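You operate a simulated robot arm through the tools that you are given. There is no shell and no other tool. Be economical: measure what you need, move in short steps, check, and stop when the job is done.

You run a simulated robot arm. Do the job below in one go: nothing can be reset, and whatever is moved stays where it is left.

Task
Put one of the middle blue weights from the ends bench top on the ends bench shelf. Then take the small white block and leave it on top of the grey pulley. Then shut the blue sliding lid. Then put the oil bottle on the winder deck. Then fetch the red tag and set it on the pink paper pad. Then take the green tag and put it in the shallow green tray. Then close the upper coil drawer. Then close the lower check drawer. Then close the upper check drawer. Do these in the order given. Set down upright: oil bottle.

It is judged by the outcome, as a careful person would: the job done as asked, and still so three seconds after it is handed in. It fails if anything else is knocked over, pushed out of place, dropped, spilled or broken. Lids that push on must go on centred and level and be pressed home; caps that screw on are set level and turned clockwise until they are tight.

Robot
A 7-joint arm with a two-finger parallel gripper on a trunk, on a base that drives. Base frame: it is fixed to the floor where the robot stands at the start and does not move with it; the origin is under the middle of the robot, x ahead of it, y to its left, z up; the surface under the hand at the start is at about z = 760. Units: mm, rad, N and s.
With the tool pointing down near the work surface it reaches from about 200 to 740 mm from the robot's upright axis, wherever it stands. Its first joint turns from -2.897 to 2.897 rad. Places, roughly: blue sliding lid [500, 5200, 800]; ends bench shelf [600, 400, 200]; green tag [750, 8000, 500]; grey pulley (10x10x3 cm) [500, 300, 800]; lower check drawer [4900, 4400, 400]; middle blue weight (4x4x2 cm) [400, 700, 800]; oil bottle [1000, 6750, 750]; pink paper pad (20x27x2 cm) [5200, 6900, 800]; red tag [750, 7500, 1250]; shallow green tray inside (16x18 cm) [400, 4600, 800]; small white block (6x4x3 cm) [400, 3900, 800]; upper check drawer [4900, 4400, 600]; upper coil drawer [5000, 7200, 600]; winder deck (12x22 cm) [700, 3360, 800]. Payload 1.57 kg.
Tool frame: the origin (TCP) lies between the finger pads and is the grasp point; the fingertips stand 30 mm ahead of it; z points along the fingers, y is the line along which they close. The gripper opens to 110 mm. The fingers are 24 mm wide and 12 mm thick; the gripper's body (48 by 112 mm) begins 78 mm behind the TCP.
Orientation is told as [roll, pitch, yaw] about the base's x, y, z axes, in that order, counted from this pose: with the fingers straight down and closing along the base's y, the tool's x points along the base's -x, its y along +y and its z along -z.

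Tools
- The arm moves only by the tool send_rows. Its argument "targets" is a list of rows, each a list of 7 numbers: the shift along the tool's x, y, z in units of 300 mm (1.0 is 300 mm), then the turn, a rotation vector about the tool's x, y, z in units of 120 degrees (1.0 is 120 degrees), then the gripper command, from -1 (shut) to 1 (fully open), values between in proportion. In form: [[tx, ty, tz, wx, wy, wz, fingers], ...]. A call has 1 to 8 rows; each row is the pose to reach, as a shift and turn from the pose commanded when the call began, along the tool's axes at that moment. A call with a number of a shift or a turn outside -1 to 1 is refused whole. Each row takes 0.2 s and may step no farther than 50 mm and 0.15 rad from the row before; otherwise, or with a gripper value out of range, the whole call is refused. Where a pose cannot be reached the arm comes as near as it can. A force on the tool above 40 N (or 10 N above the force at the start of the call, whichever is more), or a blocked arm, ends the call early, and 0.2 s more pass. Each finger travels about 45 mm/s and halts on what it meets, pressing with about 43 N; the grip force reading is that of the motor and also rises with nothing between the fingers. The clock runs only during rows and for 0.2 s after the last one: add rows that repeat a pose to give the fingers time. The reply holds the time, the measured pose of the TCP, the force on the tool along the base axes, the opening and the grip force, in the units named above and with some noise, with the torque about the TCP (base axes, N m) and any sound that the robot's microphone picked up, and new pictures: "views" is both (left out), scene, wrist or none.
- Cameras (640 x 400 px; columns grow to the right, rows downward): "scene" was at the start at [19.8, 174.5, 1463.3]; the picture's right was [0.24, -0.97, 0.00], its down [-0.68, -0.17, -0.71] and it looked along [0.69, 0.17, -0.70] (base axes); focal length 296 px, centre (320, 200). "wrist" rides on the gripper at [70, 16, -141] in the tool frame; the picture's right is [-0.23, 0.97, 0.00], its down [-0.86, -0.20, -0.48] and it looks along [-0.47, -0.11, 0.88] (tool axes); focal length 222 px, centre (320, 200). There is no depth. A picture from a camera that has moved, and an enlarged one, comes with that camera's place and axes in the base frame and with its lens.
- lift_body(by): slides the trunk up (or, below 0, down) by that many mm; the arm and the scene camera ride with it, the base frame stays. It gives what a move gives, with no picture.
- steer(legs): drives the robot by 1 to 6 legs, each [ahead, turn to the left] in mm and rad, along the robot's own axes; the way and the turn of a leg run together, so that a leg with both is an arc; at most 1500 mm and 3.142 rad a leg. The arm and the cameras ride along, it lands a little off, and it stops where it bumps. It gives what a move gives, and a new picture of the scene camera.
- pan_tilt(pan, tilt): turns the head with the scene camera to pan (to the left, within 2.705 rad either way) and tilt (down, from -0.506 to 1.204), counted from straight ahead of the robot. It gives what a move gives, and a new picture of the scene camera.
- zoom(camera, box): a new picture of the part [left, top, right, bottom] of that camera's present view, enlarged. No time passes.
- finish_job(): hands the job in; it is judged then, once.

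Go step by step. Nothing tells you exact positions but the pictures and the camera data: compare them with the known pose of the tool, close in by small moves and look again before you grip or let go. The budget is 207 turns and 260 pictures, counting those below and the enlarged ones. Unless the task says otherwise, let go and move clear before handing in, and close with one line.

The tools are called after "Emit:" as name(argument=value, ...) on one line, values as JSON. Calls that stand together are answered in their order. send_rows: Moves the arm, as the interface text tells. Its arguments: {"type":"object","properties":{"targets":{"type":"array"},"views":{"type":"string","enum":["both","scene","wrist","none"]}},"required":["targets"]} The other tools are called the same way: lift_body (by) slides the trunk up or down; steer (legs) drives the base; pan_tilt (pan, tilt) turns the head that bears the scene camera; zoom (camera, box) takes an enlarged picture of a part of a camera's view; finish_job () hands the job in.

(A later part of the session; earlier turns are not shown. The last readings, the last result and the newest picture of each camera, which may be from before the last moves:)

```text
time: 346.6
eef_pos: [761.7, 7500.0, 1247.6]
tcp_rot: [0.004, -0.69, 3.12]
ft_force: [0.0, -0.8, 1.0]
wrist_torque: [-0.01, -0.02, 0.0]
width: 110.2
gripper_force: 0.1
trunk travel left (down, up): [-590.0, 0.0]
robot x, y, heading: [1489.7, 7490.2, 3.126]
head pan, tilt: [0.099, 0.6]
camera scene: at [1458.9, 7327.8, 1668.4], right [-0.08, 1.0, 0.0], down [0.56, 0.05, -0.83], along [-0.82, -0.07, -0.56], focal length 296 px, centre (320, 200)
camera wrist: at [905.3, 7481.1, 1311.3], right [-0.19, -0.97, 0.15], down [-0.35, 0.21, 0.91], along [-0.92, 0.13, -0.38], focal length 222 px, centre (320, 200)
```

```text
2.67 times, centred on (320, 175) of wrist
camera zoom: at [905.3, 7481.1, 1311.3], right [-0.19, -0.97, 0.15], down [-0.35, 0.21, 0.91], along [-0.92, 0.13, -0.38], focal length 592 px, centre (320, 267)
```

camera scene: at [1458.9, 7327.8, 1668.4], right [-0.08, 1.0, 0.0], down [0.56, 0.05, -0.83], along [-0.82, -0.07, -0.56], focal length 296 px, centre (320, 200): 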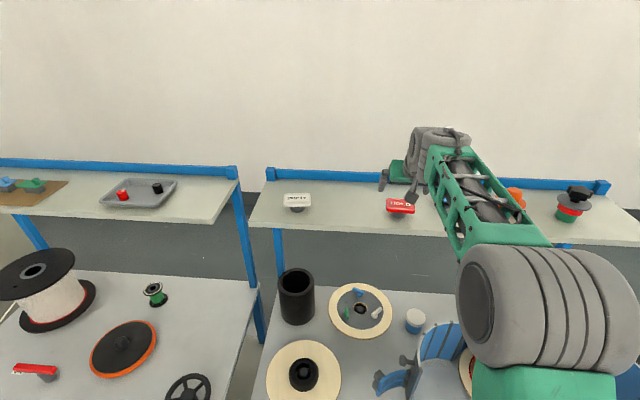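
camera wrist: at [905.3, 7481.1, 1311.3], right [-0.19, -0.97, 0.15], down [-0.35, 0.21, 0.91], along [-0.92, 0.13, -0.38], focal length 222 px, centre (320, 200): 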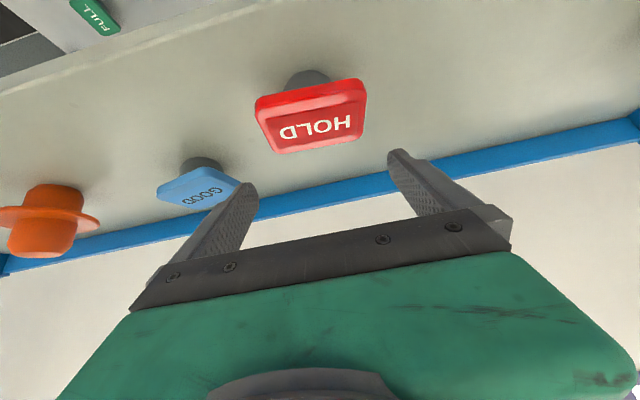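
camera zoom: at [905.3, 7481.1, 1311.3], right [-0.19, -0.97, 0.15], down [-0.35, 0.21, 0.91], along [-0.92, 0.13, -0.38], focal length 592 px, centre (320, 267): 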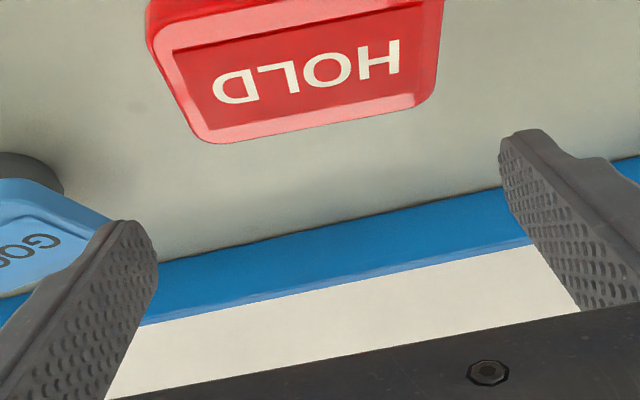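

The tag is at (775, 7496.5), top ≈1190. I'll lower the open fingers around the plate.

Emit:
send_rows(targets=[[0.06, 0.006, 0.03, 0, 0, 0, 1], [0.12, 0.012, 0.065, 0, 0, 0, 1], [0.17, 0.012, 0.096, 0, 0, 0, 1], [0.17, 0.012, 0.096, 0, 0, 0, 1]], views="wrist")

Emit:
zoom(camera="scene", box=[340, 120, 460, 240])

```text
time: 347.6
eef_pos: [782.9, 7494.7, 1193.8]
tcp_rot: [0.002, -0.689, 3.121]
ft_force: [-0.6, 0.8, 0.6]
wrist_torque: [-0.02, -0.01, -0.01]
width: 110.0
gripper_force: 0.1
trunk travel left (down, up): [-590.0, 0.0]
robot x, y, heading: [1490.7, 7491.4, 3.124]
head pan, tilt: [0.099, 0.6]
camera wrist: at [926.3, 7475.8, 1258.2], right [-0.19, -0.97, 0.15], down [-0.35, 0.21, 0.91], along [-0.92, 0.13, -0.38], focal length 222 px, centre (320, 200)
```

wrist: 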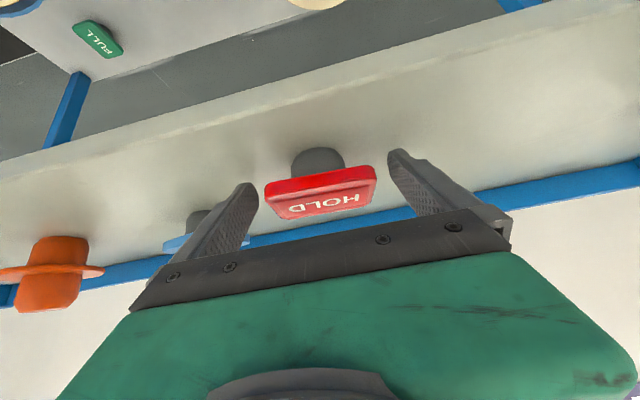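

```text
3.33 times, centred on (400, 180) of scene
camera zoom: at [1458.6, 7327.8, 1668.4], right [-0.08, 1.0, 0.0], down [0.56, 0.05, -0.83], along [-0.82, -0.07, -0.56], focal length 985 px, centre (53, 267)
```

zoom: 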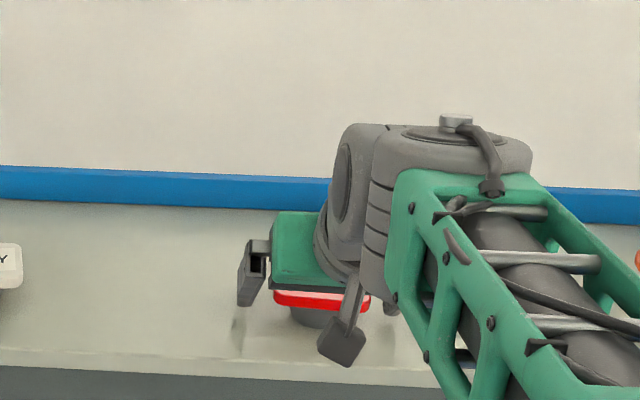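

The plate lies right at the grasp point. Closing.

Emit:
send_rows(targets=[[0, 0, 0, 0, 0, 0, -1], [0, 0, 0, 0, 0, 0, -1], [0, 0, 0, 0, 0, 0, -1], [0, 0, 0, 0, 0, 0, -1]], views="wrist")

```text
time: 348.6
eef_pos: [782.8, 7494.6, 1193.5]
tcp_rot: [0.002, -0.689, 3.12]
ft_force: [-0.3, 0.2, 0.5]
wrist_torque: [-0.04, 0.03, -0.04]
width: 78.5
gripper_force: 32.6
trunk travel left (down, up): [-590.0, 0.0]
robot x, y, heading: [1490.0, 7487.0, 3.131]
head pan, tilt: [0.099, 0.6]
camera wrist: at [926.2, 7475.8, 1258.3], right [-0.19, -0.97, 0.15], down [-0.35, 0.21, 0.91], along [-0.92, 0.13, -0.38], focal length 222 px, centre (320, 200)
```

wrist: 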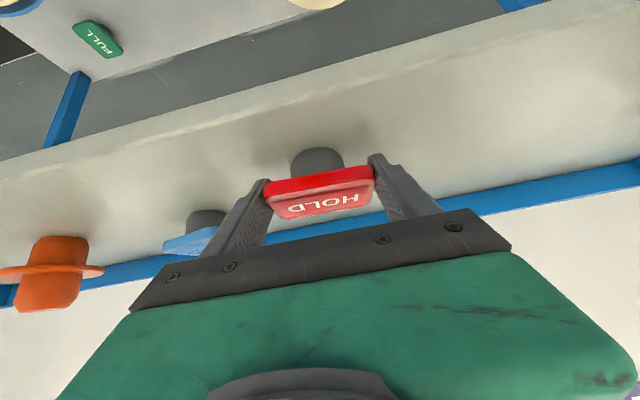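

Gripped at 78.5 mm. Lifting, then drawing back.

Emit:
send_rows(targets=[[-0.05, 0, -0.062, 0, 0, 0, -1], [-0.127, 0, -0.154, 0, 0, 0, -1], [-0.011, 0, -0.249, 0, 0, 0, -1], [0.104, 0, -0.344, 0, 0, 0, -1], [0.22, 0, -0.44, 0, 0, 0, -1], [0.22, 0, -0.44, 0, 0, 0, -1]], views="both")

```text
time: 350.0
eef_pos: [915.0, 7490.4, 1251.3]
tcp_rot: [0.001, -0.689, 3.121]
ft_force: [-0.5, 0.1, -0.1]
wrist_torque: [0.0, 0.0, 0.01]
width: 78.0
gripper_force: 43.3
trunk travel left (down, up): [-590.0, 0.0]
robot x, y, heading: [1490.3, 7489.4, 3.128]
head pan, tilt: [0.099, 0.6]
camera scene: at [1458.5, 7327.8, 1668.4], right [-0.08, 1.0, 0.0], down [0.56, 0.05, -0.83], along [-0.82, -0.07, -0.56], focal length 296 px, centre (320, 200)
camera wrist: at [1058.8, 7471.8, 1315.8], right [-0.19, -0.97, 0.15], down [-0.35, 0.21, 0.91], along [-0.92, 0.13, -0.38], focal length 222 px, centre (320, 200)
```

scene: 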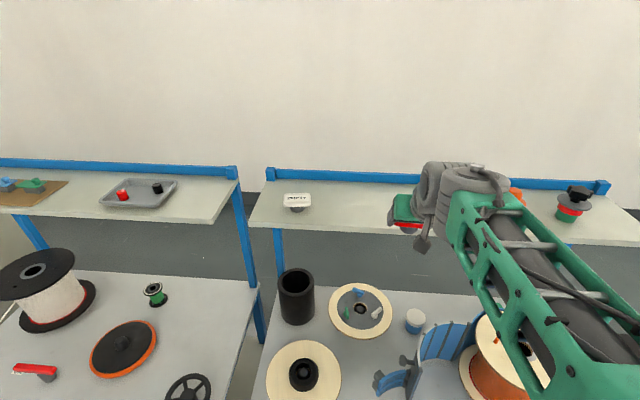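
wrist: 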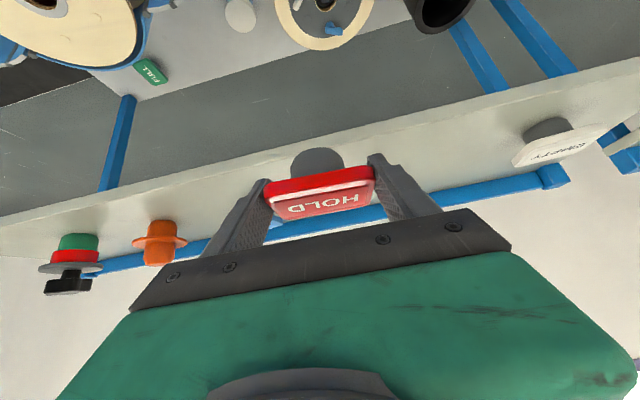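

The tag is held. I'll back out, turn around and cross the aisle toward the pink pad at (5200, 6900).

Emit:
steer(legs=[[-300, 0], [0, -3.13], [0, -0.2], [1500, 0]])

Emit:
pan_tilt(pan=0.2, tilt=0.4)

```text
time: 367.1
eef_pos: [3795.8, 7068.6, 1251.7]
tcp_rot: [0.002, -0.69, -0.214]
ft_force: [-0.1, -1.9, -0.2]
wrist_torque: [0.03, 0.03, 0.01]
width: 76.9
gripper_force: 42.4
trunk travel left (down, up): [-590.0, 0.0]
robot x, y, heading: [3231.2, 7177.5, -0.213]
head pan, tilt: [0.099, 0.6]
camera scene: at [3294.3, 7332.8, 1668.4], right [-0.11, -0.99, 0.0], down [-0.56, 0.06, -0.82], along [0.82, -0.09, -0.57], focal length 296 px, centre (320, 200)
```

scene: 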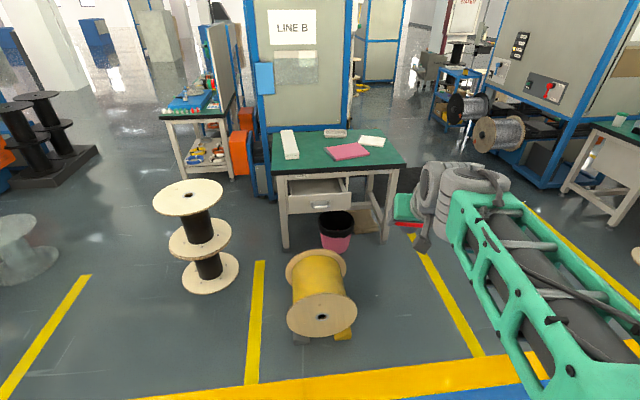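

```text
time: 367.8
eef_pos: [3795.0, 7068.6, 1252.6]
tcp_rot: [0.002, -0.69, -0.215]
ft_force: [-0.2, 0.0, 0.2]
wrist_torque: [0.0, -0.01, -0.01]
width: 77.4
gripper_force: 43.4
trunk travel left (down, up): [-590.0, 0.0]
robot x, y, heading: [3233.2, 7181.9, -0.213]
head pan, tilt: [0.201, 0.4]
camera scene: at [3298.9, 7341.7, 1686.6], right [-0.01, -1.0, 0.0], down [-0.39, 0.0, -0.92], along [0.92, -0.01, -0.39], focal length 296 px, centre (320, 200)
```

scene: 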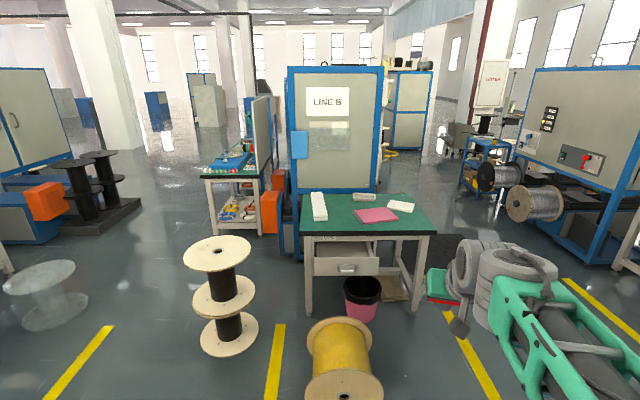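

The desk with the pink pad and a half-open drawer is ahead, with a yellow spool on the floor in front. I'll go around the spool on the right side.

Emit:
steer(legs=[[0, -0.475], [993, 0], [0, 0.76]])

Emit:
pan_tilt(pan=0.35, tilt=0.6)

```text
time: 376.3
eef_pos: [4577.3, 6590.5, 1251.1]
tcp_rot: [0.003, -0.689, 0.065]
ft_force: [0.3, -0.3, -0.9]
wrist_torque: [-0.02, 0.0, 0.01]
width: 76.9
gripper_force: 42.7
trunk travel left (down, up): [-590.0, 0.0]
robot x, y, heading: [4006.3, 6547.0, 0.068]
head pan, tilt: [0.201, 0.4]
camera scene: at [4025.1, 6717.8, 1686.6], right [0.26, -0.96, 0.0], down [-0.38, -0.1, -0.92], along [0.89, 0.24, -0.39], focal length 296 px, centre (320, 200)
```

scene: 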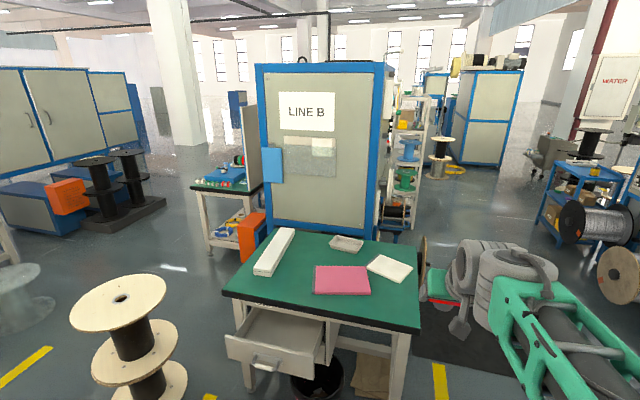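

```text
time: 377.1
eef_pos: [4577.8, 6590.0, 1251.6]
tcp_rot: [0.003, -0.689, 0.061]
ft_force: [-0.7, -1.2, 0.6]
wrist_torque: [-0.03, 0.02, 0.0]
width: 76.8
gripper_force: 43.3
trunk travel left (down, up): [-590.0, 0.0]
robot x, y, heading: [4004.3, 6538.1, 0.067]
head pan, tilt: [0.351, 0.6]
camera scene: at [4016.6, 6729.0, 1668.5], right [0.4, -0.91, 0.0], down [-0.52, -0.23, -0.83], along [0.75, 0.33, -0.56], focal length 296 px, centre (320, 200)
```

scene: 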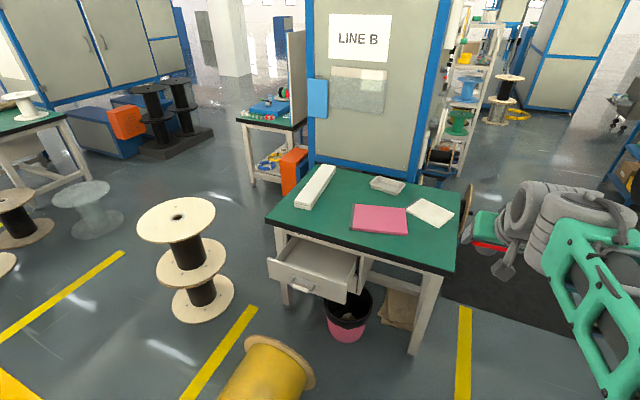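

Pad centre is ≈(5152, 6913), desk front x≈4976. I'll drive straight ahead, clear of the spool, then lower the trunk.

Emit:
steer(legs=[[600, 0]])

Emit:
lift_body(by=-330)

Emit:
pan_tilt(pan=0.3, tilt=0.75)

```text
time: 380.5
eef_pos: [5183.6, 6627.5, 1252.2]
tcp_rot: [0.001, -0.689, 0.059]
ft_force: [0.5, 0.5, -0.5]
wrist_torque: [-0.01, 0.05, 0.01]
width: 77.2
gripper_force: 42.9
trunk travel left (down, up): [-590.0, 0.0]
robot x, y, heading: [4611.2, 6580.4, 0.064]
head pan, tilt: [0.351, 0.6]
camera scene: at [4623.1, 6768.1, 1668.4], right [0.4, -0.92, 0.0], down [-0.52, -0.23, -0.82], along [0.76, 0.33, -0.57], focal length 296 px, centre (320, 200)
```

scene: 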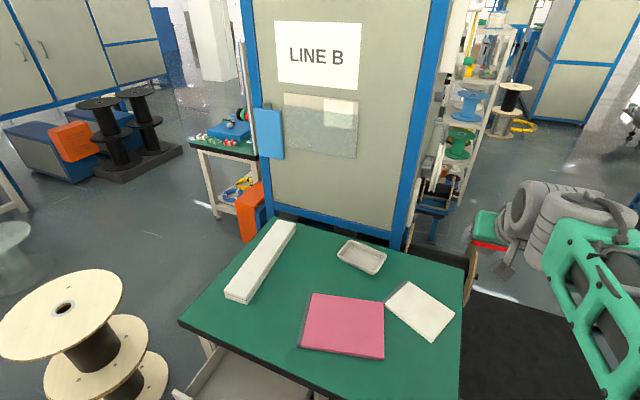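

```text
time: 383.7
eef_pos: [5183.4, 6627.7, 922.1]
tcp_rot: [0.002, -0.689, 0.059]
ft_force: [-0.4, -0.3, -1.7]
wrist_torque: [-0.02, 0.02, 0.01]
width: 77.1
gripper_force: 43.2
trunk travel left (down, up): [-260.0, 330.0]
robot x, y, heading: [4611.7, 6585.4, 0.064]
head pan, tilt: [0.351, 0.6]
```

```text
time: 384.4
eef_pos: [5183.5, 6626.9, 922.6]
tcp_rot: [0.003, -0.689, 0.058]
ft_force: [0.3, -0.5, -0.7]
wrist_torque: [0.01, -0.02, 0.01]
width: 76.8
gripper_force: 43.3
trunk travel left (down, up): [-260.0, 330.0]
robot x, y, heading: [4608.5, 6579.4, 0.067]
head pan, tilt: [0.3, 0.75]
camera scene: at [4619.2, 6762.0, 1325.6], right [0.36, -0.93, 0.0], down [-0.64, -0.24, -0.73], along [0.68, 0.26, -0.68], focal length 296 px, centre (320, 200)
```

scene: 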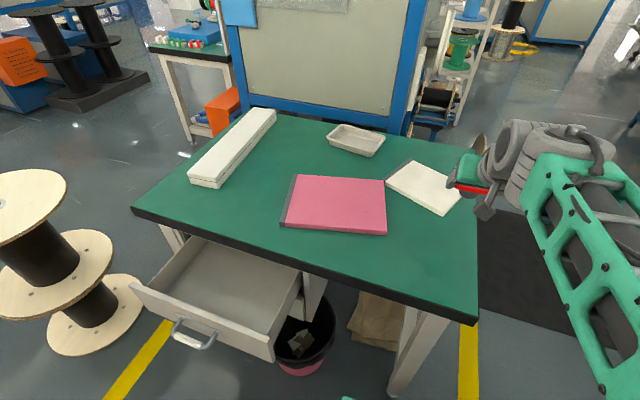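

The pad's centre is about (5165, 6922). I'll move the tag over it.

Emit:
send_rows(targets=[[0.0, 0.14, 0.0, 0, 0, 0, -1], [0.0, 0.28, 0.0, 0, 0, 0, -1], [0.02, 0.42, 0.02, 0, 0, 0, -1], [0.05, 0.56, 0.05, 0, 0, 0, -1], [0.08, 0.7, 0.09, 0, 0, 0, -1], [0.12, 0.84, 0.13, 0, 0, 0, -1], [0.163, 0.979, 0.177, 0, 0, 0, -1], [0.163, 0.979, 0.177, 0, 0, 0, -1]])

Emit:
zoom(camera="scene", box=[260, 120, 420, 250])

```text
time: 386.2
eef_pos: [5161.7, 6921.2, 848.4]
tcp_rot: [0.001, -0.691, 0.058]
ft_force: [-0.8, -0.2, -0.7]
wrist_torque: [-0.04, 0.01, 0.02]
width: 77.1
gripper_force: 42.9
trunk travel left (down, up): [-260.0, 330.0]
robot x, y, heading: [4611.2, 6580.2, 0.067]
head pan, tilt: [0.3, 0.75]
camera scene: at [4619.3, 6762.4, 1325.5], right [0.35, -0.93, 0.0], down [-0.64, -0.24, -0.73], along [0.68, 0.26, -0.68], focal length 296 px, centre (320, 200)
camera wrist: at [5016.5, 6928.2, 912.1], right [0.12, 0.98, 0.15], down [0.37, -0.18, 0.91], along [0.92, -0.05, -0.38], focal length 222 px, centre (320, 200)
```

scene: 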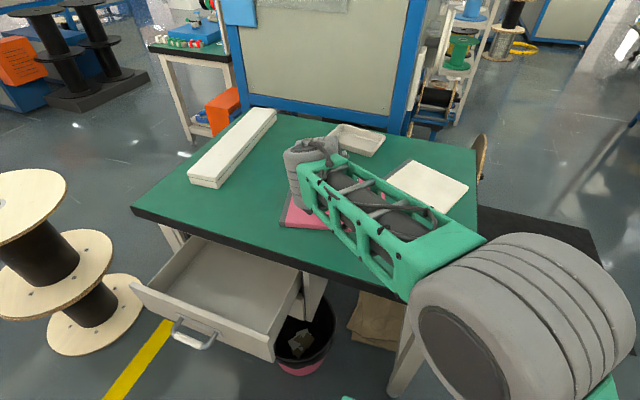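
wrist: 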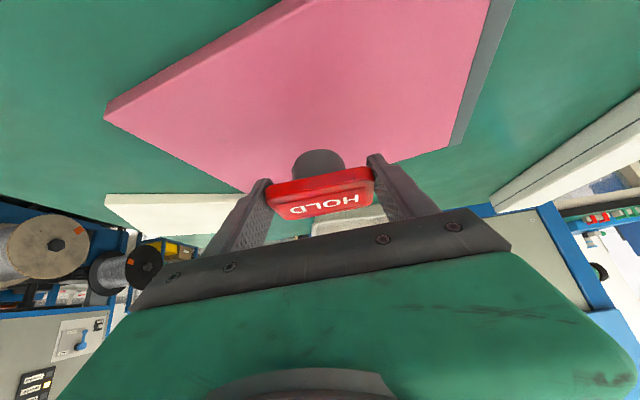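

```text
3.08 times, centred on (340, 185) of scene
camera zoom: at [4619.3, 6762.4, 1325.5], right [0.35, -0.93, 0.0], down [-0.64, -0.24, -0.73], along [0.68, 0.26, -0.68], focal length 909 px, centre (258, 246)
```

zoom: 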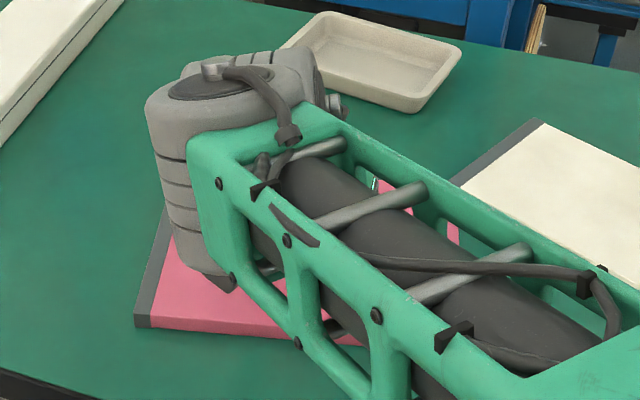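

The tag is over the pad's middle. I'll lower vertically to contact.

Emit:
send_rows(targets=[[0.032, 0, 0.0386, 0, 0, 0, -1], [0.0445, 0, 0.054, 0, 0, 0, -1], [0.053, 0, 0.0643, 0, 0, 0, -1], [0.0615, 0, 0.0745, 0, 0, 0, -1], [0.068, 0, 0.0823, 0, 0, 0, -1], [0.0742, 0, 0.09, 0, 0, 0, -1]], views="none")

```text
time: 387.6
eef_pos: [5160.8, 6918.4, 814.3]
tcp_rot: [0.002, -0.69, 0.06]
ft_force: [0.1, -0.4, -1.0]
wrist_torque: [-0.02, 0.04, 0.03]
width: 77.2
gripper_force: 43.8
trunk travel left (down, up): [-260.0, 330.0]
robot x, y, heading: [4612.3, 6579.0, 0.063]
head pan, tilt: [0.3, 0.75]
```

Emit:
send_rows(targets=[[0.0064, 0, 0.0077, 0, 0, 0, -1], [0.0127, 0, 0.0154, 0, 0, 0, -1], [0.019, 0, 0.0231, 0, 0, 0, -1], [0.0254, 0, 0.0308, 0, 0, 0, -1], [0.0317, 0, 0.0385, 0, 0, 0, -1]], views="wrist")

```text
time: 388.9
eef_pos: [5163.4, 6923.5, 809.9]
tcp_rot: [0.02, -0.709, 0.048]
ft_force: [2.4, 2.4, 10.3]
wrist_torque: [-0.01, -0.14, 0.04]
width: 77.3
gripper_force: 42.5
trunk travel left (down, up): [-260.0, 330.0]
robot x, y, heading: [4608.8, 6581.5, 0.056]
head pan, tilt: [0.3, 0.75]
stopped in row 5: the force on the tool passed its limit at 42 N (the readings are from after the stop); the commanded pose is now the measured one
camera wrist: at [5018.4, 6929.8, 872.2], right [0.11, 0.98, 0.16], down [0.35, -0.19, 0.92], along [0.93, -0.05, -0.37], focal length 222 px, centre (320, 200)
```

wrist: 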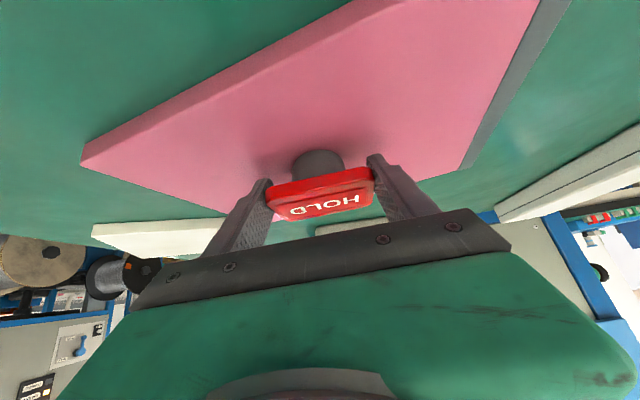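

Contact with the pad. Releasing and lifting off.

Emit:
send_rows(targets=[[0, 0, 0, 0, 0, 0, 0.6], [0, 0, 0, 0, 0, 0, 1], [0, 0, 0, 0, 0, 0, 1], [-0.03, 0, -0.037, 0, 0, 0, 1], [-0.09, 0, -0.11, 0, 0, 0, 1], [-0.18, 0, -0.22, 0, 0, 0, 1], [-0.26, 0, -0.32, 0, 0, 0, 1]], views="wrist")

```text
time: 390.5
eef_pos: [5161.6, 6919.3, 930.2]
tcp_rot: [0.012, -0.7, 0.052]
ft_force: [0.0, 1.2, -0.8]
wrist_torque: [-0.03, 0.01, -0.01]
width: 110.2
gripper_force: 0.1
trunk travel left (down, up): [-260.0, 330.0]
robot x, y, heading: [4612.4, 6584.4, 0.066]
head pan, tilt: [0.3, 0.75]
camera wrist: at [5016.1, 6927.0, 993.3], right [0.12, 0.98, 0.16], down [0.36, -0.19, 0.92], along [0.93, -0.05, -0.37], focal length 222 px, centre (320, 200)
```

wrist: 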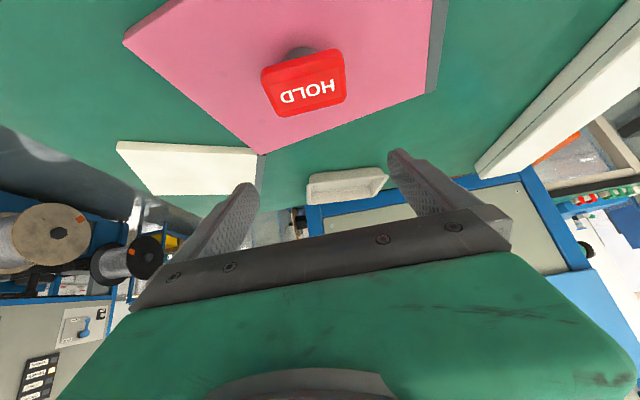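

The red tag stands on the pad. I'll retract the arm, untilt, and head back for the green tag.

Emit:
send_rows(targets=[[-0.05, -0.1, -0.08, 0, 0, 0, 0.6], [-0.08, -0.22, -0.12, 0, 0, 0, 0.2], [-0.1, -0.34, -0.14, 0, 0, 0, 0.2], [-0.1, -0.47, -0.14, 0, 0, 0, 0.2], [-0.1, -0.6, -0.14, 0, 0, 0, 0.2], [-0.1, -0.73, -0.14, 0, 0, 0, 0.2], [-0.1, -0.86, -0.14, 0, 0, 0, 0.2], [-0.1, -0.95, -0.14, 0, 0, 0, 0.2]], views="none")

Emit:
send_rows(targets=[[0.1, 0, -0.08, 0, 0.057, 0, 0.2], [0.2, 0, -0.16, 0, 0.114, 0, 0.2], [0.3, 0, -0.24, 0, 0.17, 0, 0.2], [0.4, 0, -0.32, 0, 0.227, 0, 0.2], [0.5, 0, -0.4, 0, 0.284, 0, 0.2], [0.6, 0, -0.48, 0, 0.333, 0, 0.2], [0.6, 0, -0.48, 0, 0.333, 0, 0.2]], views="scene")

```text
time: 392.3
eef_pos: [5172.2, 6634.6, 978.9]
tcp_rot: [0.015, -0.702, 0.051]
ft_force: [0.4, 0.7, -0.7]
wrist_torque: [-0.01, 0.02, -0.01]
width: 66.2
gripper_force: 0.0
trunk travel left (down, up): [-260.0, 330.0]
robot x, y, heading: [4609.0, 6582.8, 0.066]
head pan, tilt: [0.3, 0.75]
```

```text
time: 393.9
eef_pos: [4946.1, 6620.9, 959.9]
tcp_rot: [0.011, -0.004, 0.057]
ft_force: [0.2, 0.1, -0.4]
wrist_torque: [0.03, 0.03, 0.02]
width: 66.0
gripper_force: 0.1
out of reach, approached as far as the arm can: row 6, 7
trunk travel left (down, up): [-260.0, 330.0]
robot x, y, heading: [4610.9, 6583.3, 0.056]
head pan, tilt: [0.3, 0.75]
camera scene: at [4619.0, 6761.8, 1325.6], right [0.35, -0.93, 0.0], down [-0.64, -0.24, -0.73], along [0.68, 0.26, -0.68], focal length 296 px, centre (320, 200)
```

scene: 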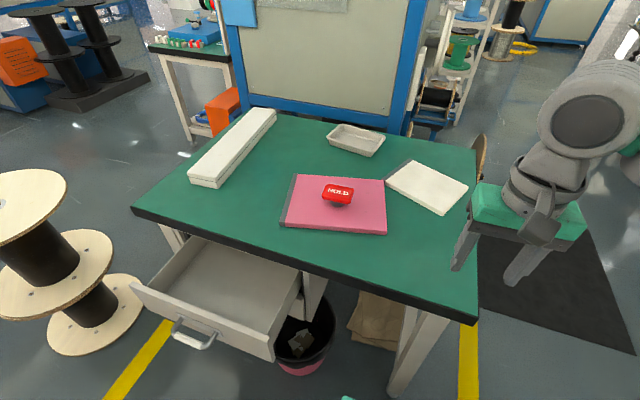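

The red tag is standing upright on the pad. The green tag, at about (682, 7977) near the corridor edge, is easiest from the corridor, so I'll drive around.

Emit:
steer(legs=[[-900, 0], [0, 2.03], [1500, 0], [1500, 0], [1234, 0]])

```text
time: 423.1
eef_pos: [1478.3, 10453.6, 959.5]
tcp_rot: [0.01, -0.003, 2.073]
ft_force: [1.1, 0.1, 0.7]
wrist_torque: [-0.02, 0.03, 0.03]
width: 66.1
gripper_force: 0.2
trunk travel left (down, up): [-260.0, 330.0]
robot x, y, heading: [1657.4, 10170.9, 2.078]
head pan, tilt: [0.3, 0.75]
camera scene: at [1492.3, 10098.2, 1325.5], right [0.69, 0.72, 0.0], down [0.49, -0.47, -0.73], along [-0.53, 0.51, -0.68], focal length 296 px, centre (320, 200)
```

scene: 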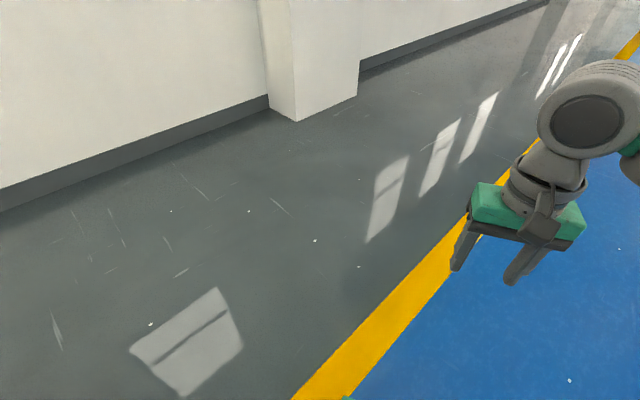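

Emit:
steer(legs=[[0, 1.064], [1500, 0], [380, 0], [0, 1.57], [1500, 0], [690, 0]])

```text
time: 449.6
eef_pos: [-300.0, 7645.2, 959.3]
tcp_rot: [0.009, -0.005, -1.611]
ft_force: [-0.1, 0.3, 0.3]
wrist_torque: [0.02, 0.0, -0.01]
width: 66.1
gripper_force: 0.2
trunk travel left (down, up): [-260.0, 330.0]
robot x, y, heading: [-301.6, 7983.2, -1.606]
head pan, tilt: [0.3, 0.75]
camera scene: at [-126.5, 7958.1, 1325.5], right [-0.97, -0.26, 0.0], down [-0.18, 0.66, -0.73], along [0.19, -0.71, -0.68], focal length 296 px, centre (320, 200)
```

scene: 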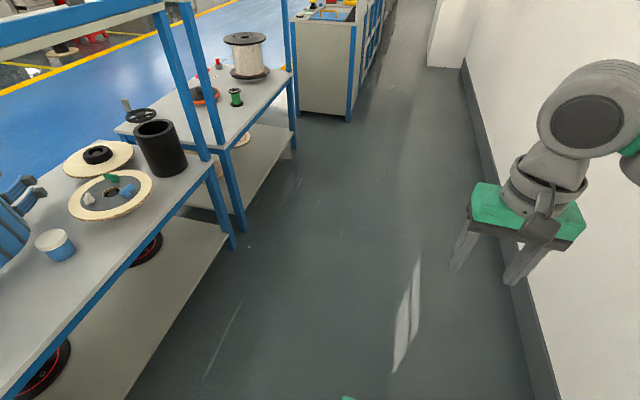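

Emit:
steer(legs=[[0, 1.6], [350, 0]])

Emit:
pan_tilt(pan=0.1, tilt=0.7)

```text
time: 455.8
eef_pos: [384.7, 8010.3, 960.4]
tcp_rot: [0.01, -0.002, 0.011]
ft_force: [0.1, 0.0, -0.3]
wrist_torque: [-0.02, -0.04, 0.02]
width: 65.7
gripper_force: 0.1
trunk travel left (down, up): [-260.0, 330.0]
robot x, y, heading: [50.9, 7987.3, 0.015]
head pan, tilt: [0.3, 0.75]
camera scene: at [65.0, 8167.6, 1325.6], right [0.31, -0.95, 0.0], down [-0.65, -0.21, -0.73], along [0.7, 0.23, -0.68], focal length 296 px, centre (320, 200)
```

scene: 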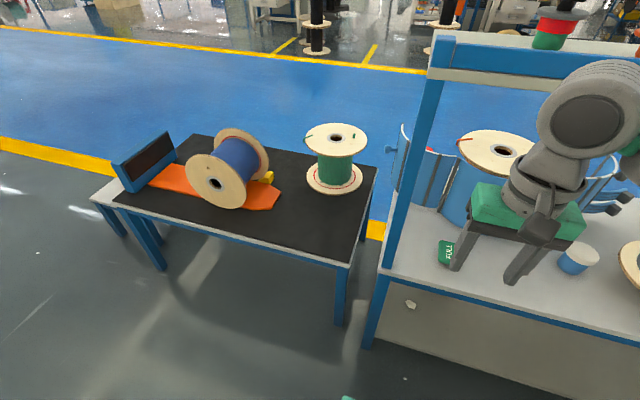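

```text
time: 456.6
eef_pos: [383.6, 8010.3, 959.4]
tcp_rot: [0.01, -0.004, 0.01]
ft_force: [0.6, 0.7, -0.7]
wrist_torque: [-0.01, 0.0, 0.0]
width: 65.8
gripper_force: 0.1
trunk travel left (down, up): [-260.0, 330.0]
robot x, y, heading: [46.6, 7987.2, 0.017]
head pan, tilt: [0.099, 0.7]
camera scene: at [70.7, 8151.7, 1329.8], right [0.11, -0.99, 0.0], down [-0.64, -0.07, -0.76], along [0.76, 0.09, -0.64], focal length 296 px, centre (320, 200)
```

scene: 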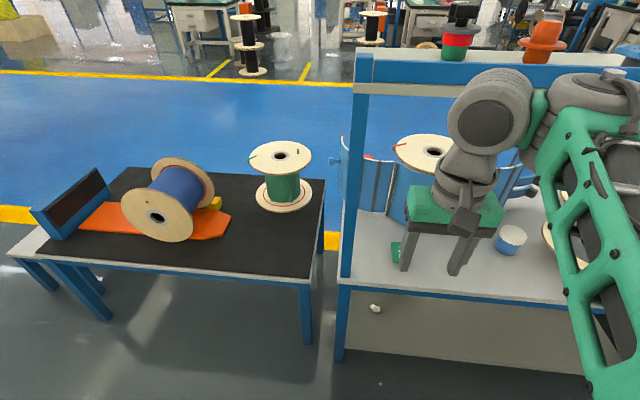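

I need to go in below the upper shelf. I'll drive a bit closer, lower the hand, then extend.

Emit:
steer(legs=[[90, 0]])

Emit:
send_rows(targets=[[0, 0, 0.15, 0, 0, 0, 0.2], [0, -0.02, 0.3, 0, 0, 0, 0.2], [0, -0.04, 0.45, 0, 0, 0, 0.2], [0, -0.06, 0.6, 0, 0, 0, 0.4], [0, -0.08, 0.75, 0, 0, 0, 0.6], [0, -0.1, 0.88, 0, 0, 0, 1], [0, -0.1, 0.88, 0, 0, 0, 1]])

```text
time: 457.7
eef_pos: [472.6, 8012.5, 959.4]
tcp_rot: [0.01, -0.004, 0.012]
ft_force: [-0.3, 0.0, -0.2]
wrist_torque: [0.03, 0.01, 0.01]
width: 65.8
gripper_force: 0.0
trunk travel left (down, up): [-260.0, 330.0]
robot x, y, heading: [139.1, 7987.3, 0.017]
head pan, tilt: [0.099, 0.7]
camera scene: at [159.4, 8152.9, 1329.8], right [0.11, -0.99, 0.0], down [-0.64, -0.07, -0.77], along [0.76, 0.09, -0.64], focal length 296 px, centre (320, 200)
```

scene: 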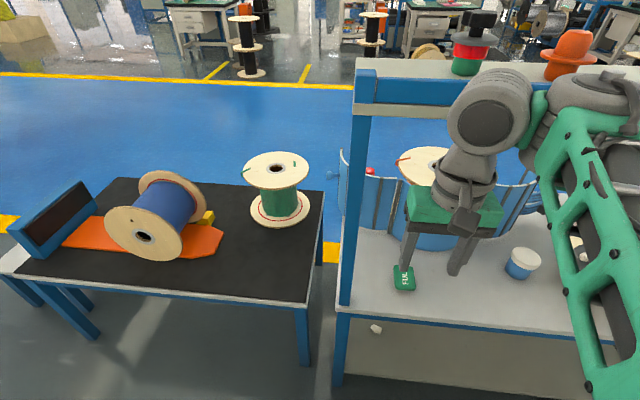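

```text
time: 458.5
eef_pos: [473.5, 8000.7, 764.1]
tcp_rot: [0.019, 0.252, 0.006]
ft_force: [0.0, -1.7, -0.8]
wrist_torque: [0.0, 0.0, -0.03]
width: 65.8
gripper_force: 0.1
trunk travel left (down, up): [-260.0, 330.0]
robot x, y, heading: [136.9, 7986.5, 0.013]
head pan, tilt: [0.099, 0.7]
stopped in row 3: the arm was blocked; the commanded pose is now the measured one
camera scene: at [172.9, 8154.1, 1320.4], right [0.11, -0.99, 0.0], down [-0.65, -0.07, -0.76], along [0.75, 0.09, -0.65], focal length 296 px, centre (320, 200)
camera wrist: at [441.6, 8015.3, 917.4], right [0.22, 0.98, -0.04], down [0.95, -0.2, 0.25], along [0.23, -0.09, -0.97], focal length 222 px, centre (320, 200)
```

scene: 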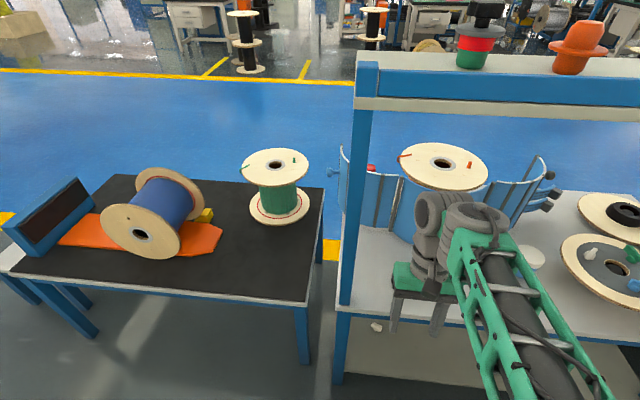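
wrist: 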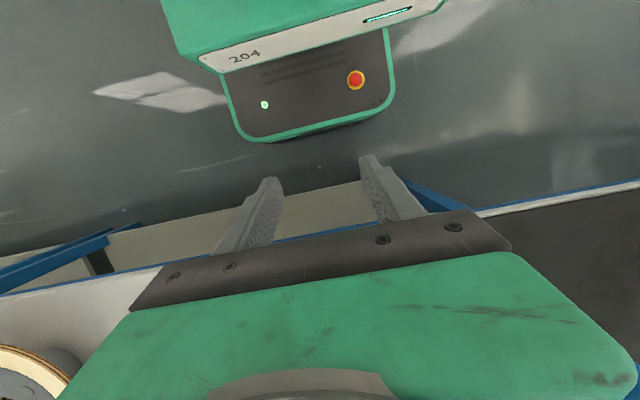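

The arm was blocked in that folded-down pose, probably against the robot's own body. I'll back up, level the tool and see.

Emit:
send_rows(targets=[[0, 0, -0.1, 0, 0, 0, 0.2], [-0.05, 0, -0.2, 0, -0.06, 0, 0.2], [-0.1, 0, -0.28, 0, -0.12, 0, 0.2], [-0.1, 0, -0.28, 0, -0.12, 0, 0.2]], views="scene")

```text
time: 459.5
eef_pos: [515.2, 7997.6, 845.7]
tcp_rot: [0.019, -0.006, -0.001]
ft_force: [0.2, 0.2, 0.6]
wrist_torque: [0.0, 0.02, -0.02]
width: 66.1
gripper_force: 0.2
trunk travel left (down, up): [-260.0, 330.0]
robot x, y, heading: [134.6, 7989.2, 0.016]
head pan, tilt: [0.099, 0.7]
camera scene: at [160.0, 8152.9, 1330.0], right [0.11, -0.99, 0.0], down [-0.64, -0.07, -0.77], along [0.76, 0.09, -0.64], focal length 296 px, centre (320, 200)
```

scene: 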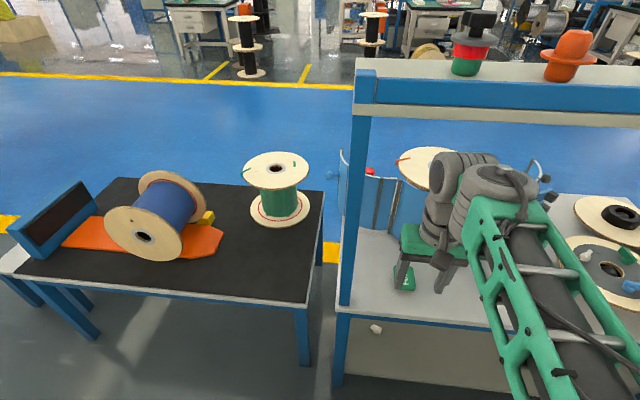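

Recovered. I'll back up, lower with the arm extended, then drive in.

Emit:
steer(legs=[[-260, 0]])

Emit:
send_rows(targets=[[-0.13, 0, 0.03, 0, 0, 0, 0.2], [-0.26, 0, 0.08, 0, 0, 0, 0.2], [-0.39, -0.01, 0.16, 0, 0, 0, 0.2], [-0.52, -0.02, 0.24, 0, 0, 0, 0.4], [-0.65, -0.03, 0.32, 0, 0, 0, 0.6], [-0.72, -0.04, 0.42, 0, 0, 0, 0.8], [-0.76, -0.04, 0.52, 0, 0, 0, 1], [-0.76, -0.04, 0.52, 0, 0, 0, 1]])

```text
time: 461.3
eef_pos: [255.7, 7995.5, 847.1]
tcp_rot: [0.021, -0.004, 0.002]
ft_force: [0.1, 2.2, -0.2]
wrist_torque: [-0.01, 0.0, 0.0]
width: 65.7
gripper_force: 0.0
trunk travel left (down, up): [-260.0, 330.0]
robot x, y, heading: [-123.3, 7986.6, 0.018]
head pan, tilt: [0.099, 0.7]
camera scene: at [-100.5, 8148.9, 1329.8], right [0.12, -0.99, 0.0], down [-0.64, -0.07, -0.76], along [0.76, 0.09, -0.64], focal length 296 px, centre (320, 200)
```

scene: 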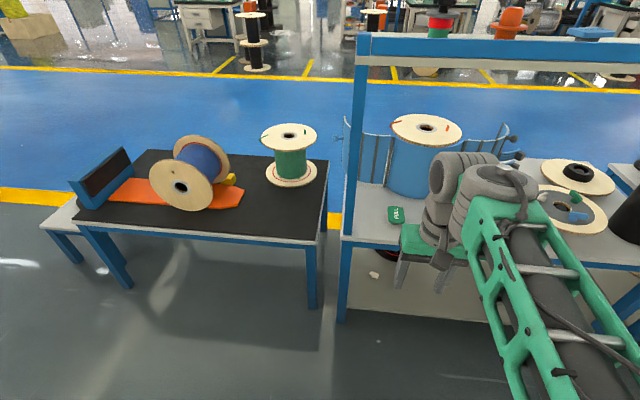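

```text
time: 463.1
eef_pos: [485.6, 7987.4, 690.4]
tcp_rot: [0.022, -0.007, 0.002]
ft_force: [0.1, -0.8, 0.2]
wrist_torque: [-0.01, 0.0, 0.01]
width: 110.1
gripper_force: 0.0
trunk travel left (down, up): [-260.0, 330.0]
robot x, y, heading: [-124.5, 7985.1, 0.022]
head pan, tilt: [0.099, 0.7]
camera scene: at [-100.5, 8148.9, 1329.8], right [0.12, -0.99, 0.0], down [-0.64, -0.07, -0.76], along [0.76, 0.09, -0.64], focal length 296 px, centre (320, 200)
camera wrist: at [414.8, 8000.6, 832.1], right [0.23, 0.97, 0.02], down [0.85, -0.21, 0.48], along [0.47, -0.09, -0.88], focal length 222 px, centre (320, 200)
```

scene: 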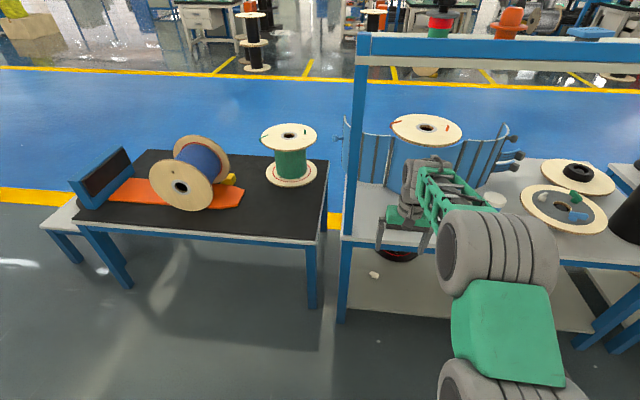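
wrist: 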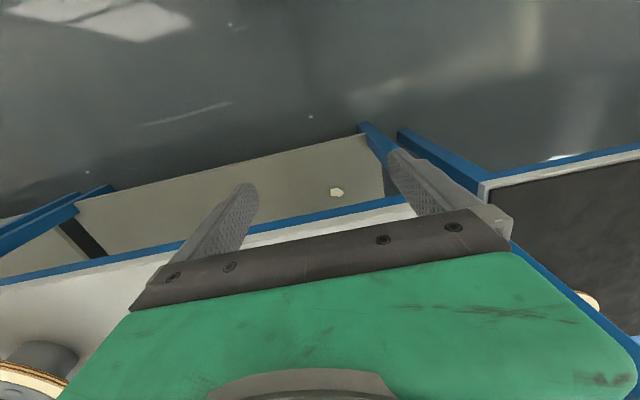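

The tag's plate is about 53 mm wide in y, centred near (683, 7975). I'll drive in under the shelf.

Emit:
steer(legs=[[175, 0]])

Emit:
send_rows(targets=[[0, -0.05, 0, 0, 0, 0, 0.6], [0, -0.05, 0, 0, 0, 0, 0.6]])

```text
time: 464.6
eef_pos: [661.1, 7984.6, 691.1]
tcp_rot: [0.021, -0.006, -0.003]
ft_force: [-0.3, -0.1, 0.5]
wrist_torque: [-0.01, 0.01, 0.0]
width: 110.0
gripper_force: 0.0
trunk travel left (down, up): [-260.0, 330.0]
robot x, y, heading: [55.7, 7986.2, 0.015]
head pan, tilt: [0.099, 0.7]
camera scene: at [76.3, 8151.2, 1329.8], right [0.11, -0.99, 0.0], down [-0.64, -0.07, -0.77], along [0.76, 0.08, -0.64], focal length 296 px, centre (320, 200)
```

scene: 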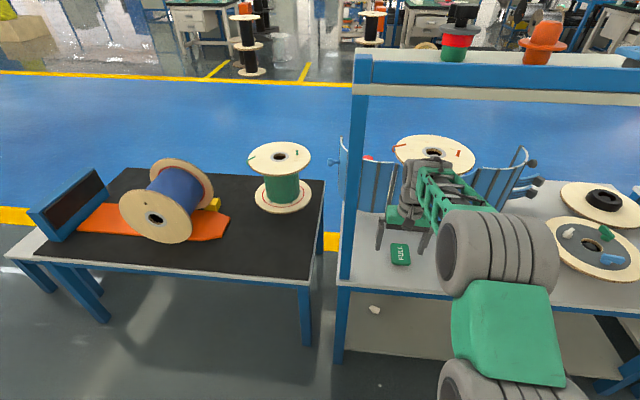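

```text
time: 465.2
eef_pos: [661.6, 7970.8, 690.5]
tcp_rot: [0.019, -0.005, -0.004]
ft_force: [-0.3, -0.1, -0.3]
wrist_torque: [-0.01, -0.01, -0.01]
width: 88.1
gripper_force: 0.1
trunk travel left (down, up): [-260.0, 330.0]
robot x, y, heading: [53.5, 7990.5, 0.015]
head pan, tilt: [0.099, 0.7]
camera scene: at [76.5, 8151.2, 1329.8], right [0.11, -0.99, 0.0], down [-0.64, -0.07, -0.76], along [0.76, 0.08, -0.64], focal length 296 px, centre (320, 200)
camera wrist: at [590.3, 7985.3, 832.2], right [0.23, 0.97, 0.02], down [0.85, -0.21, 0.48], along [0.47, -0.09, -0.88], focal length 222 px, centre (320, 200)
```

scene: 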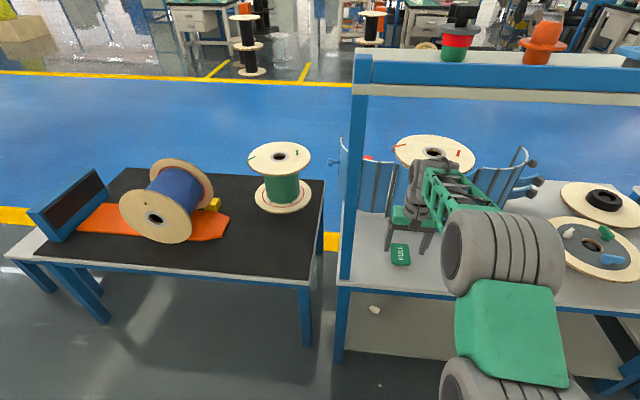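
wrist: 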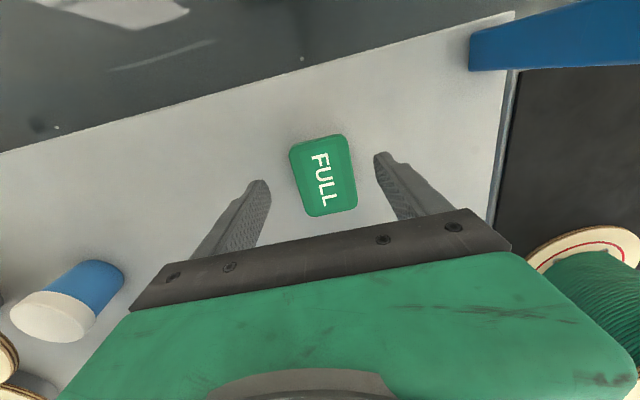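

The tag is at (673, 7974), square to the fingers. Descending and gripping across its plate.

Emit:
send_rows(targets=[[-0.037, 0.01, 0.05, 0.0095, 0, 0, 0.6], [-0.037, 0.01, 0.13, 0.0095, 0, 0, 0.6], [-0.037, 0.01, 0.188, 0.0095, 0, 0, 0.6], [-0.037, 0.01, 0.188, 0.0095, 0, 0, 0.6], [-0.037, 0.01, 0.188, 0.0095, 0, 0, -1], [-0.037, 0.01, 0.188, 0.0095, 0, 0, -1], [-0.037, 0.01, 0.188, 0.0095, 0, 0, -1], [-0.037, 0.01, 0.188, 0.0095, 0, 0, -1]])

```text
time: 467.0
eef_pos: [672.6, 7974.4, 634.0]
tcp_rot: [0.003, -0.005, -0.002]
ft_force: [-0.8, 0.8, 0.0]
wrist_torque: [0.0, 0.02, 0.0]
width: 55.3
gripper_force: 32.3
trunk travel left (down, up): [-260.0, 330.0]
robot x, y, heading: [55.7, 7987.1, 0.012]
head pan, tilt: [0.099, 0.7]
camera scene: at [76.5, 8151.2, 1329.8], right [0.11, -0.99, 0.0], down [-0.64, -0.07, -0.76], along [0.76, 0.08, -0.64], focal length 296 px, centre (320, 200)
camera wrist: at [602.3, 7991.4, 774.9], right [0.23, 0.97, 0.0], down [0.85, -0.2, 0.48], along [0.47, -0.11, -0.88], focal length 222 px, centre (320, 200)
```

scene: 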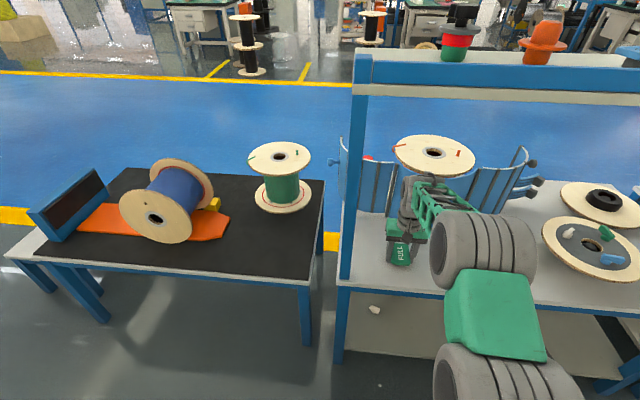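
wrist: 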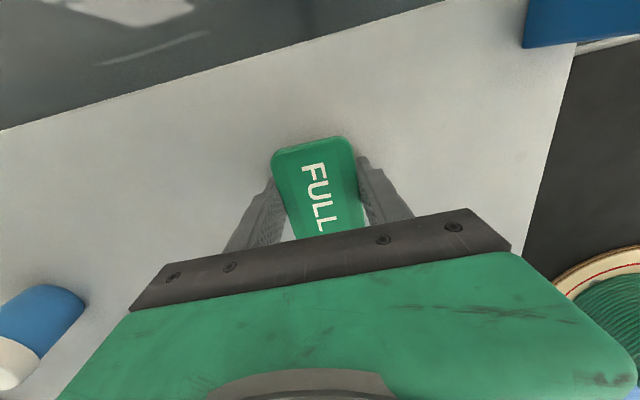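

Gripped at 55 mm. I'll lift slightly and back out from under the shelf.

Emit:
send_rows(targets=[[0, 0, -0.05, 0, 0, 0, -1], [0, 0, -0.15, 0, 0, 0, -1], [0, 0, -0.19, 0, 0, 0, -1], [0, 0, -0.19, 0, 0, 0, -1]], views="wrist")

Emit:
steer(legs=[[-300, 0]])

```text
time: 468.0
eef_pos: [671.7, 7976.3, 692.5]
tcp_rot: [0.002, -0.004, -0.003]
ft_force: [0.0, 0.6, -0.3]
wrist_torque: [-0.02, 0.0, -0.03]
width: 54.6
gripper_force: 43.1
trunk travel left (down, up): [-260.0, 330.0]
robot x, y, heading: [51.4, 7985.0, 0.009]
head pan, tilt: [0.099, 0.7]
camera wrist: at [601.9, 7991.9, 833.3], right [0.23, 0.97, 0.0], down [0.85, -0.2, 0.48], along [0.47, -0.11, -0.88], focal length 222 px, centre (320, 200)
```

wrist: 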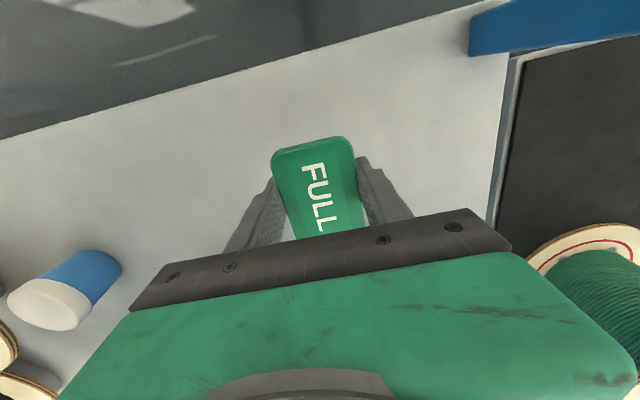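

```text
time: 470.1
eef_pos: [373.4, 7970.7, 691.5]
tcp_rot: [0.003, -0.005, -0.002]
ft_force: [0.1, 0.2, 0.0]
wrist_torque: [0.0, 0.01, -0.01]
width: 54.8
gripper_force: 43.0
trunk travel left (down, up): [-260.0, 330.0]
robot x, y, heading: [-243.7, 7983.6, 0.014]
head pan, tilt: [0.099, 0.7]
camera scene: at [-222.4, 8147.9, 1329.8], right [0.11, -0.99, 0.0], down [-0.64, -0.07, -0.76], along [0.76, 0.08, -0.64], focal length 296 px, centre (320, 200)
```

scene: 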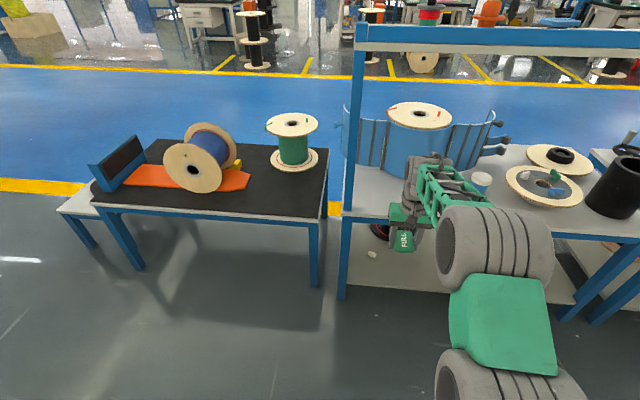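

Emit:
send_rows(targets=[[0.1, 0, -0.1, 0, 0, 0, -1], [0.21, 0, -0.2, 0, 0, 0, -1], [0.32, 0, -0.3, 0, 0, 0, -1], [0.43, 0, -0.4, 0, 0, 0, -1], [0.54, 0, -0.5, 0, 0, 0, -1], [0.65, 0, -0.6, 0, 0, 0, -1], [0.76, 0, -0.7, 0, 0, 0, -1], [0.86, 0, -0.76, 0, 0, 0, -1]], views="none")

Emit:
lift_body(by=140)

Emit:
steer(legs=[[0, -1.565], [1500, 0]])

```text
time: 471.9
eef_pos: [111.7, 7972.6, 919.3]
tcp_rot: [0.001, -0.004, -0.003]
ft_force: [0.8, -0.4, -0.4]
wrist_torque: [-0.01, 0.03, -0.02]
width: 54.5
gripper_force: 42.8
trunk travel left (down, up): [-260.0, 330.0]
robot x, y, heading: [-247.5, 7987.8, 0.009]
head pan, tilt: [0.099, 0.7]
```

```text
time: 473.5
eef_pos: [112.8, 7971.3, 1059.1]
tcp_rot: [0.001, -0.005, -0.003]
ft_force: [0.3, 0.3, -0.4]
wrist_torque: [0.03, 0.05, -0.02]
width: 54.8
gripper_force: 43.2
trunk travel left (down, up): [-400.0, 190.0]
robot x, y, heading: [-243.2, 7983.9, 0.01]
head pan, tilt: [0.099, 0.7]
```

```text
time: 484.7
eef_pos: [-156.9, 6134.4, 1059.5]
tcp_rot: [0.001, -0.004, -1.519]
ft_force: [-0.8, -0.3, -0.7]
wrist_torque: [0.03, 0.0, 0.0]
width: 54.9
gripper_force: 43.0
trunk travel left (down, up): [-400.0, 190.0]
robot x, y, heading: [-165.1, 6490.3, -1.502]
head pan, tilt: [0.099, 0.7]
camera scene: at [0.3, 6479.8, 1469.8], right [-0.99, -0.17, 0.0], down [-0.11, 0.64, -0.76], along [0.13, -0.75, -0.64], focal length 296 px, centre (320, 200)
```

scene: 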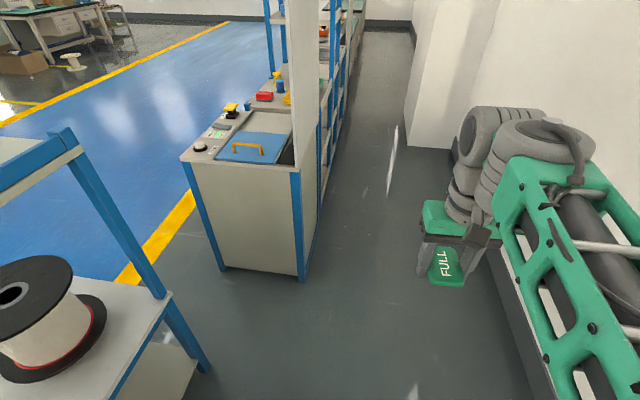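

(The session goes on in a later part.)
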